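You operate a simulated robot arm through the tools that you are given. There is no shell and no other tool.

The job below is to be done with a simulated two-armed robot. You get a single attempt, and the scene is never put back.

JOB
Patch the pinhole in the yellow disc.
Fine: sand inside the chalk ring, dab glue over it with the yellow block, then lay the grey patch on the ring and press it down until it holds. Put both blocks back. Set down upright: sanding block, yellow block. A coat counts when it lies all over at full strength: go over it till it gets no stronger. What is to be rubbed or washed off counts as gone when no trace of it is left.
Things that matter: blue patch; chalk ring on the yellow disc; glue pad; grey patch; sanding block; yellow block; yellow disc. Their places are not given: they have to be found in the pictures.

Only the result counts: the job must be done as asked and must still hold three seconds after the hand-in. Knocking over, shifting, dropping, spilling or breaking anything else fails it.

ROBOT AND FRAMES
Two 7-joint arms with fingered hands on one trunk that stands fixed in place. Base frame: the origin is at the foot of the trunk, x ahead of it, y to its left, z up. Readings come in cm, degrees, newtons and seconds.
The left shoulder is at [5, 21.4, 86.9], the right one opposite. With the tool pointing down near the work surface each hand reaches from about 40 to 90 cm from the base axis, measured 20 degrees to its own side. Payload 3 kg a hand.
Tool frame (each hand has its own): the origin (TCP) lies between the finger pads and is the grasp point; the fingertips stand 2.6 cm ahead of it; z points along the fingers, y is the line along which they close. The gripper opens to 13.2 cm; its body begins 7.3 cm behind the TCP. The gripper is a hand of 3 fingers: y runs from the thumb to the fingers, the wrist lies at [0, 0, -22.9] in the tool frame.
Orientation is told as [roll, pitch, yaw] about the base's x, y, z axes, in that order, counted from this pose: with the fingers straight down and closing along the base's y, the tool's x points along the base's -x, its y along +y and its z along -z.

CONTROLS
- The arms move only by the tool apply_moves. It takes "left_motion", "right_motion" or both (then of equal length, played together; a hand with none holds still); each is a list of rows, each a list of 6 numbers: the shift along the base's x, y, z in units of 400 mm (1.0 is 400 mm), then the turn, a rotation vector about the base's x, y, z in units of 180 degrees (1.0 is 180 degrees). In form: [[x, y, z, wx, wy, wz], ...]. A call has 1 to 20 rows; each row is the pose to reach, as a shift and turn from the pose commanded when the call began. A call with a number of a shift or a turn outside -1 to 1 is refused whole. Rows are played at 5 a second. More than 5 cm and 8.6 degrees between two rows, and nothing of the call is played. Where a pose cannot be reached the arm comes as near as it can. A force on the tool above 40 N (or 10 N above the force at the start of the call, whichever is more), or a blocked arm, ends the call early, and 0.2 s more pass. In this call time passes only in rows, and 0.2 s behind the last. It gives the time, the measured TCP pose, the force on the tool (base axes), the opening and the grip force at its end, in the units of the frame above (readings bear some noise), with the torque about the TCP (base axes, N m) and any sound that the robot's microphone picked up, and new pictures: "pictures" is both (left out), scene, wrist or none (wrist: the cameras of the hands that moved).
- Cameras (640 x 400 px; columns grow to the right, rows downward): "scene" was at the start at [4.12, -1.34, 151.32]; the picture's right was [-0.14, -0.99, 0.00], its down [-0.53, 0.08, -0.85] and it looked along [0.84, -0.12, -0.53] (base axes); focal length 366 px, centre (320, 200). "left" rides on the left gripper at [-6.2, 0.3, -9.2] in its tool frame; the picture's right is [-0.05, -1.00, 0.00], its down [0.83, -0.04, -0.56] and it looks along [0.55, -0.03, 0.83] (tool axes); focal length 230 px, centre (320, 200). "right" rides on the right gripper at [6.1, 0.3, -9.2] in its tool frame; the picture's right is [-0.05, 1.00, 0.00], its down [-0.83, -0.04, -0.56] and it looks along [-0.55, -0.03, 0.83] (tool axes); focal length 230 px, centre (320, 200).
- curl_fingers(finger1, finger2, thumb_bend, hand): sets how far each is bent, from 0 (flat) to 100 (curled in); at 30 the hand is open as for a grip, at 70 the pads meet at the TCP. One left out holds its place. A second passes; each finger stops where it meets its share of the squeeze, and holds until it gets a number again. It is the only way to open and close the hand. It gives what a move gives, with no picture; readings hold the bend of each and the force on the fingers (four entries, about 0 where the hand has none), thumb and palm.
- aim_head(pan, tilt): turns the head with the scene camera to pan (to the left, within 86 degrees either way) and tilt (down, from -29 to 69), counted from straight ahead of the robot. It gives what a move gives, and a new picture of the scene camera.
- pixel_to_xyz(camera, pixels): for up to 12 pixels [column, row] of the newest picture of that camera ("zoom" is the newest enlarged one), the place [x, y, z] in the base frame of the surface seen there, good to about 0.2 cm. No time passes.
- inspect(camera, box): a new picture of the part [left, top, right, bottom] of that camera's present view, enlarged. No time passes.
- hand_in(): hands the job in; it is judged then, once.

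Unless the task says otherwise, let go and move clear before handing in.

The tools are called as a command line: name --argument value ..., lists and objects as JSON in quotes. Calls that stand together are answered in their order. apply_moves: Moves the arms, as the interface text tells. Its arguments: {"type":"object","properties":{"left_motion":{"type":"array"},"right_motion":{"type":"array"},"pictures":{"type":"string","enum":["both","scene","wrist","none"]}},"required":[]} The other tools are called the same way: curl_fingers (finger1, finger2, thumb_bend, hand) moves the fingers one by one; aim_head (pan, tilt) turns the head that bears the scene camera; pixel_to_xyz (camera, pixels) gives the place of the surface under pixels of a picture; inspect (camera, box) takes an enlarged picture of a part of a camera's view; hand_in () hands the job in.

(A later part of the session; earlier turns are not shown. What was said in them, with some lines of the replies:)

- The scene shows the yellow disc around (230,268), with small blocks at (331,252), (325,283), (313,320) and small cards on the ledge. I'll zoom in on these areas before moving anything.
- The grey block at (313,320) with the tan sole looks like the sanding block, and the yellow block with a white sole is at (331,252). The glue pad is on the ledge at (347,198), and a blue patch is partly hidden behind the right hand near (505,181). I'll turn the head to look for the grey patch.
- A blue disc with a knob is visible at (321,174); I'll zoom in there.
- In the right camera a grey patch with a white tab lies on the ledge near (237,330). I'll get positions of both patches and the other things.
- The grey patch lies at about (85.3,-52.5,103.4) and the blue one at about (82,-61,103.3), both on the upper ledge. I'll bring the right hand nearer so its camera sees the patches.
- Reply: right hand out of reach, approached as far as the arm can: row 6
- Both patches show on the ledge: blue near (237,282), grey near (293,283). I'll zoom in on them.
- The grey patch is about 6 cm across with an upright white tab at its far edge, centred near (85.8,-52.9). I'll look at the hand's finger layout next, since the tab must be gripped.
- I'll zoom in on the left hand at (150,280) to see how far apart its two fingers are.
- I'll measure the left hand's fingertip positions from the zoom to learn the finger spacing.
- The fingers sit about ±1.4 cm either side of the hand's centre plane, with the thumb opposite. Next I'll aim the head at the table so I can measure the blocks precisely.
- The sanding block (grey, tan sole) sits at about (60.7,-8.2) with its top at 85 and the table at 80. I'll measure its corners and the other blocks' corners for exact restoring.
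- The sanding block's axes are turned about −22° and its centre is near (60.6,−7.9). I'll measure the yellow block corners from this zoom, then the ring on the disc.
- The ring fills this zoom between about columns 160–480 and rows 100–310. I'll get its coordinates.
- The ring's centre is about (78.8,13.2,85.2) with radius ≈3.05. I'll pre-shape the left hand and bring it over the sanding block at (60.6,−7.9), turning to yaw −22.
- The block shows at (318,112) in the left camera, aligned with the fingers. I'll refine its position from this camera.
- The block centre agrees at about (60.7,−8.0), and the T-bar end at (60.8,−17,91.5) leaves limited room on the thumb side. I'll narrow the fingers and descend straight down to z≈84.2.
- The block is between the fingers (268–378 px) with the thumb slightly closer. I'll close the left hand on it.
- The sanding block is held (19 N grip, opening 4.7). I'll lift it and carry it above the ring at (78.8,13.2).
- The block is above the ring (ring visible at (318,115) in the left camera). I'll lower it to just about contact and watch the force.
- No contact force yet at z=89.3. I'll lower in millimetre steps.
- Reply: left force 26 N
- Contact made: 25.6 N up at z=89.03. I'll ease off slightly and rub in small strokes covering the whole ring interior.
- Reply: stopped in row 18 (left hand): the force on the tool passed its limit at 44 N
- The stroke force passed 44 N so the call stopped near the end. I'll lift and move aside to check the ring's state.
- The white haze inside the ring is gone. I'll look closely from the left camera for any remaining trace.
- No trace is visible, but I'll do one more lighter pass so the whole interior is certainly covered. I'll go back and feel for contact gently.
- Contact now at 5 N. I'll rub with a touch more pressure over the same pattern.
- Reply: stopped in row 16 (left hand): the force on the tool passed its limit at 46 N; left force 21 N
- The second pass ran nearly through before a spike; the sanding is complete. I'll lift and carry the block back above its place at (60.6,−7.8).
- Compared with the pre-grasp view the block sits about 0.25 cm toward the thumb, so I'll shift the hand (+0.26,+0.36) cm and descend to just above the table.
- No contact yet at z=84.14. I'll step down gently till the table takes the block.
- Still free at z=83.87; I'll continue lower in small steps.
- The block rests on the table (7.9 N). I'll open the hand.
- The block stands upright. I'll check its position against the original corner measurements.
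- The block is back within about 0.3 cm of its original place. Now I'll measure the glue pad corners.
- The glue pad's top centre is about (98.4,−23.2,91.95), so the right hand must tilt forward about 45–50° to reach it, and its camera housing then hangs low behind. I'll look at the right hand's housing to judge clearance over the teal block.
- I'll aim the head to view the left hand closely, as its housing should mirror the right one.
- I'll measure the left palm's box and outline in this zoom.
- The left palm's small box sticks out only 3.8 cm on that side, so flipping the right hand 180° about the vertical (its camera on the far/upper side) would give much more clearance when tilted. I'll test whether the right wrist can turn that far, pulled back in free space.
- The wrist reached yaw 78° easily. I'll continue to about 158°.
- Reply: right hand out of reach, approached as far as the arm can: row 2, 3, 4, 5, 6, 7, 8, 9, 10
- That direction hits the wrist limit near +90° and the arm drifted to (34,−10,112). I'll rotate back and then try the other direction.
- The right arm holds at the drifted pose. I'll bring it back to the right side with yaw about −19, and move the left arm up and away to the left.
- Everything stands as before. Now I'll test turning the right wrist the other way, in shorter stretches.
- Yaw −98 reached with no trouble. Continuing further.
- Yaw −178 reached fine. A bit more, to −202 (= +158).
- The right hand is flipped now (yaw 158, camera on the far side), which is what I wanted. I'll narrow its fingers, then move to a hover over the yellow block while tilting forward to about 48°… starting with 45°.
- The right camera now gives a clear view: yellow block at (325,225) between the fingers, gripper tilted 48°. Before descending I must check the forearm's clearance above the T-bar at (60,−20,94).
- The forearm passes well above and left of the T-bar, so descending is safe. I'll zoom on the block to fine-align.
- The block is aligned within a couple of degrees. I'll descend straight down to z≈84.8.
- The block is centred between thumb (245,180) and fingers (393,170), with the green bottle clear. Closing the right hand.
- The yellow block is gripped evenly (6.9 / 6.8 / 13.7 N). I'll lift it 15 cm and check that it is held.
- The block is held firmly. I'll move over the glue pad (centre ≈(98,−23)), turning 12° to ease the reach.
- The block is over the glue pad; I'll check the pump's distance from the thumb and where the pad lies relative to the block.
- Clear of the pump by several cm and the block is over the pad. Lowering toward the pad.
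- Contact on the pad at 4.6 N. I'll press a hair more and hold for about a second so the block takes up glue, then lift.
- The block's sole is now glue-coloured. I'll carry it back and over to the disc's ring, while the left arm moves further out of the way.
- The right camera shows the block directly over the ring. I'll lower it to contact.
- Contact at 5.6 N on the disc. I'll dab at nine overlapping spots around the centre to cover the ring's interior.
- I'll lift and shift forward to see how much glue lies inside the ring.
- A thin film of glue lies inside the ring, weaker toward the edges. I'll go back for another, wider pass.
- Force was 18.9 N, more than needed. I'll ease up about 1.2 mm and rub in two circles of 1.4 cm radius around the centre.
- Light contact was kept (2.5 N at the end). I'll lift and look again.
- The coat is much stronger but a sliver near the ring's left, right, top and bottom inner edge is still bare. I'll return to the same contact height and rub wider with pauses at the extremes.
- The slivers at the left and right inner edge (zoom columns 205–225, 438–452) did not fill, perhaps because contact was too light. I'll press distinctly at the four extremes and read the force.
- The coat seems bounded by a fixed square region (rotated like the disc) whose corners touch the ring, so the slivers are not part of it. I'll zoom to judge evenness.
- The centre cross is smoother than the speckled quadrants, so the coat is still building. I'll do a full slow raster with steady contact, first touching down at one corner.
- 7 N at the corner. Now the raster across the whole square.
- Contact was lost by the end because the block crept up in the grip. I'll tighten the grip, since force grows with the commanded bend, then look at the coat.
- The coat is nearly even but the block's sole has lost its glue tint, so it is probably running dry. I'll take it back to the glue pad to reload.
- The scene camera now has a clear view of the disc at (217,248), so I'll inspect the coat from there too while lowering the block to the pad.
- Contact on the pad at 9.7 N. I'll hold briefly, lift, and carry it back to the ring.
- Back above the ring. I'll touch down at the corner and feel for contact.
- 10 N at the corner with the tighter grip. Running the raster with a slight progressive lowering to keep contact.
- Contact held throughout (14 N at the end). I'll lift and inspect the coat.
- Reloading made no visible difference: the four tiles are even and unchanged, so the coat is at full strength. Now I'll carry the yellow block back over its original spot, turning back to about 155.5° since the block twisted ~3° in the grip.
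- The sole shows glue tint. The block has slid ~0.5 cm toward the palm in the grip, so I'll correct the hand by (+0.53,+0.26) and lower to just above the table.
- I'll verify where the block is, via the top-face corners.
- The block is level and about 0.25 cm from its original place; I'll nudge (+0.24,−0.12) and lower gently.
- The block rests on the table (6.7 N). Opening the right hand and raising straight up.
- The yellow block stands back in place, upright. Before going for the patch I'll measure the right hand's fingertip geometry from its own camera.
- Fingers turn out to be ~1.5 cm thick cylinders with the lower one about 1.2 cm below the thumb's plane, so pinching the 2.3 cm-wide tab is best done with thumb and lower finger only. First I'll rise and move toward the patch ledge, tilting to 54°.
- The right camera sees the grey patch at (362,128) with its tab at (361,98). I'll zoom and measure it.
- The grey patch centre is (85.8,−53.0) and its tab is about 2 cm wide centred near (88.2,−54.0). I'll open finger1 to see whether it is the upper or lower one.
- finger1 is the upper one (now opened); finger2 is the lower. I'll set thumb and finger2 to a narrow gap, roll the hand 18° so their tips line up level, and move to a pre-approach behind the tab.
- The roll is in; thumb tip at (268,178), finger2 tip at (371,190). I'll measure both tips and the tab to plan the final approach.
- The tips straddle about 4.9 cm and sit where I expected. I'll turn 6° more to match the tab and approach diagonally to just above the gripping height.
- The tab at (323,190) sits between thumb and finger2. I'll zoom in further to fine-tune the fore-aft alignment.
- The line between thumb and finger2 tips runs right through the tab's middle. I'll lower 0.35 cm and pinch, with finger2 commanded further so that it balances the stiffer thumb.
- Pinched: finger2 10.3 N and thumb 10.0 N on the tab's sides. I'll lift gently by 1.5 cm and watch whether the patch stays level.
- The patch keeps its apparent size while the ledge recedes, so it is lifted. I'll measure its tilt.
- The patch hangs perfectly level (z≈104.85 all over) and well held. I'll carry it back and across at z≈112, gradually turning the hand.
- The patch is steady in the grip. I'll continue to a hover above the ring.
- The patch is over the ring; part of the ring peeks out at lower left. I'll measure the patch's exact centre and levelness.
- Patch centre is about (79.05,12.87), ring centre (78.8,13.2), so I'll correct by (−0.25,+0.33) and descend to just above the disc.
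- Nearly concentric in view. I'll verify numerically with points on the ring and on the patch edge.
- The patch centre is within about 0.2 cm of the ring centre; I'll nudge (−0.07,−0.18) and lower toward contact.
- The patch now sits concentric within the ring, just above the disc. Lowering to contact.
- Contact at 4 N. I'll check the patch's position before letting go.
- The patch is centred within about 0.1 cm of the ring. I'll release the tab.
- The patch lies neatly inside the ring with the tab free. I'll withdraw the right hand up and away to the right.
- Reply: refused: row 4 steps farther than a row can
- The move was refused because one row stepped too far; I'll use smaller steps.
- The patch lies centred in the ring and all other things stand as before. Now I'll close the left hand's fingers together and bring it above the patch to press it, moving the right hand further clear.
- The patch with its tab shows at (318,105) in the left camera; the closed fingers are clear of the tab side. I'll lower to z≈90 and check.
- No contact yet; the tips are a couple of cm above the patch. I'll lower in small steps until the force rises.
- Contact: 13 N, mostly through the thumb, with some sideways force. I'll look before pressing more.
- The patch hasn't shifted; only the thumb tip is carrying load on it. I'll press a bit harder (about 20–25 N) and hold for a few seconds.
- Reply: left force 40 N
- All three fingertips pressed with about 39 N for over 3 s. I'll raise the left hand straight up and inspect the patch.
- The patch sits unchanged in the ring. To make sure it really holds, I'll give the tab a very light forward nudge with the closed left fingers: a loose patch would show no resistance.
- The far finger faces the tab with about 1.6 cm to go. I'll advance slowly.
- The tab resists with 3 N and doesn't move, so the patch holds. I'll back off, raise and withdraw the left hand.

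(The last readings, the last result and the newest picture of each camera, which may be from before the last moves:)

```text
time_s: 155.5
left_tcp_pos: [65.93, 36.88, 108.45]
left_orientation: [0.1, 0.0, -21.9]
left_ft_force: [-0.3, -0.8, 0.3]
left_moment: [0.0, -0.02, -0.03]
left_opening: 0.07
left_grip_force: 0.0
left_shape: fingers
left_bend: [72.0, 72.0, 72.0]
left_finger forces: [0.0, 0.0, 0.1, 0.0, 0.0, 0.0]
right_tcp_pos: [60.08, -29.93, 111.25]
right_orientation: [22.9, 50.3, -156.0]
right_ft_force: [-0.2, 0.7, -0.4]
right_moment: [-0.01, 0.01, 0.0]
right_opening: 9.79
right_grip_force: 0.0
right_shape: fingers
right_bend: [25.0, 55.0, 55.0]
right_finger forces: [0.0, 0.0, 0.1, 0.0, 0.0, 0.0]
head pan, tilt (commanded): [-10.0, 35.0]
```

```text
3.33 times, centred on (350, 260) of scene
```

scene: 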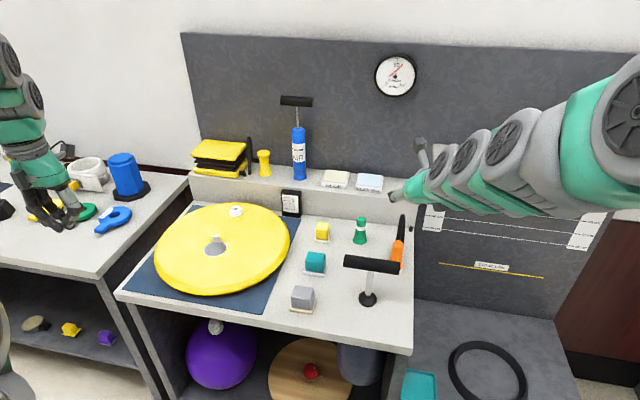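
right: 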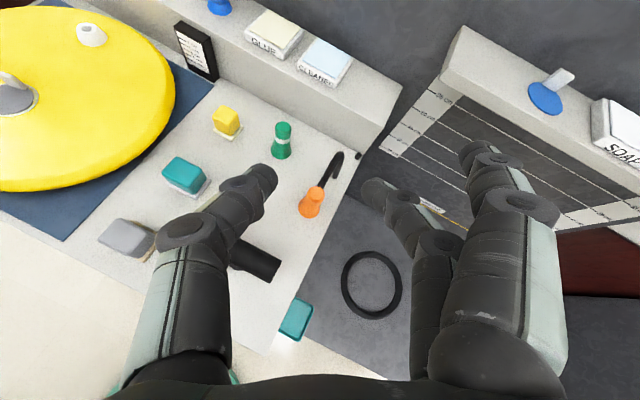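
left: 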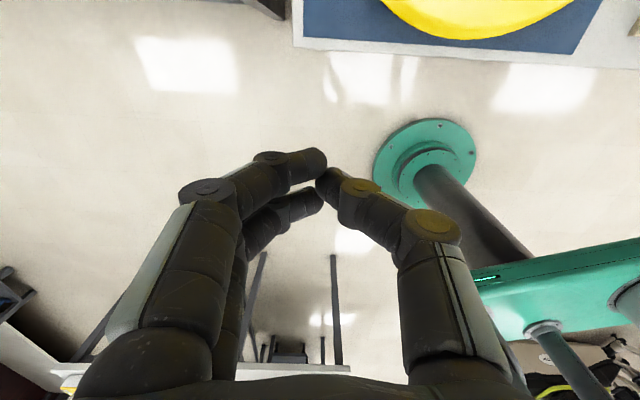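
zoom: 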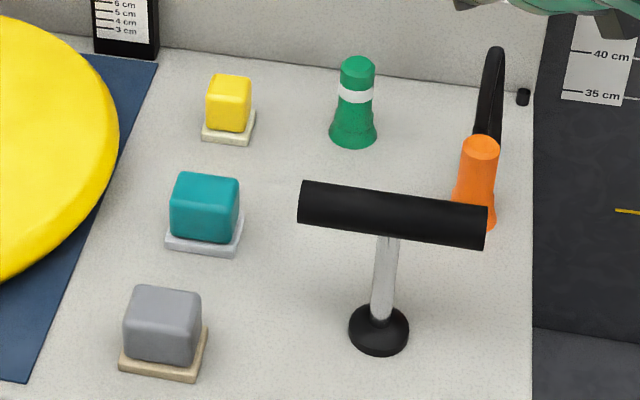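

The patch did not move under the nudge, and the table shows every block upright in place. One last check that the blue patch wasn't disturbed.

inspect --camera "right" --box '[430, 20, 640, 180]'

pixel_to_xyz --camera "right" --pixels '[[545, 98], [562, 78]]'

pixel_to_xyz --camera "scene" --pixels '[[322, 230], [315, 262], [302, 295], [216, 248], [236, 211]]'

```text
2.50 times, centred on (535, 100) of right
```

zoom: 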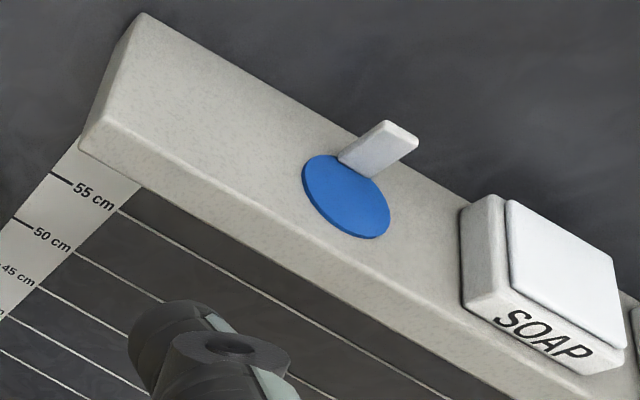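

```text
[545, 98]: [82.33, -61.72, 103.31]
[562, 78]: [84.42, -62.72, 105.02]
```

```text
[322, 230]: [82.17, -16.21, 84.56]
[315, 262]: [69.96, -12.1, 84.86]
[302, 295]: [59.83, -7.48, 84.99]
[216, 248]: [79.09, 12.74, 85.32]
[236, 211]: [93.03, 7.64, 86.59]
```

The blue patch is where it was at (82.3,−61.7). The grey patch holds inside the ring, both blocks are back and upright, and both hands are clear, so I'm handing in.

hand_in

```text
The job is handed in.
```

The job is handed in, and as far as the pictures and readings show, everything asked for was done. No verdict has come back yet.

- **Sanding:** The white haze inside the chalk ring is gone, with no trace visible in close-up. The first rubbing pass ended just before its last rows and the second a few rows short, because the force passed its limit. The interior still came out clean.
- **Glue:** I dabbed and rubbed with the yellow block and reloaded it once. The reload pass made the coat no stronger. The coat only ever took on a square area whose corners reach the ring, so thin slivers along the ring's inner edge stayed bare. I took that as the limit of the glued area, not a missed spot.
- **Patch:** The grey patch lies inside the ring, about 0.1 cm off centre. I pressed it for over 3 seconds, with the force reaching about 39 N. It then resisted a 3 N sideways nudge without moving.
- **Blocks:** Both stand upright in their places. The sanding block is about 0.3 cm from where it started, and the yellow block was set down to its starting place within the camera's accuracy.
- **Everything else:** The blue patch, teal block, green bottle, T-bar and the rest look undisturbed. Both hands are empty and clear.
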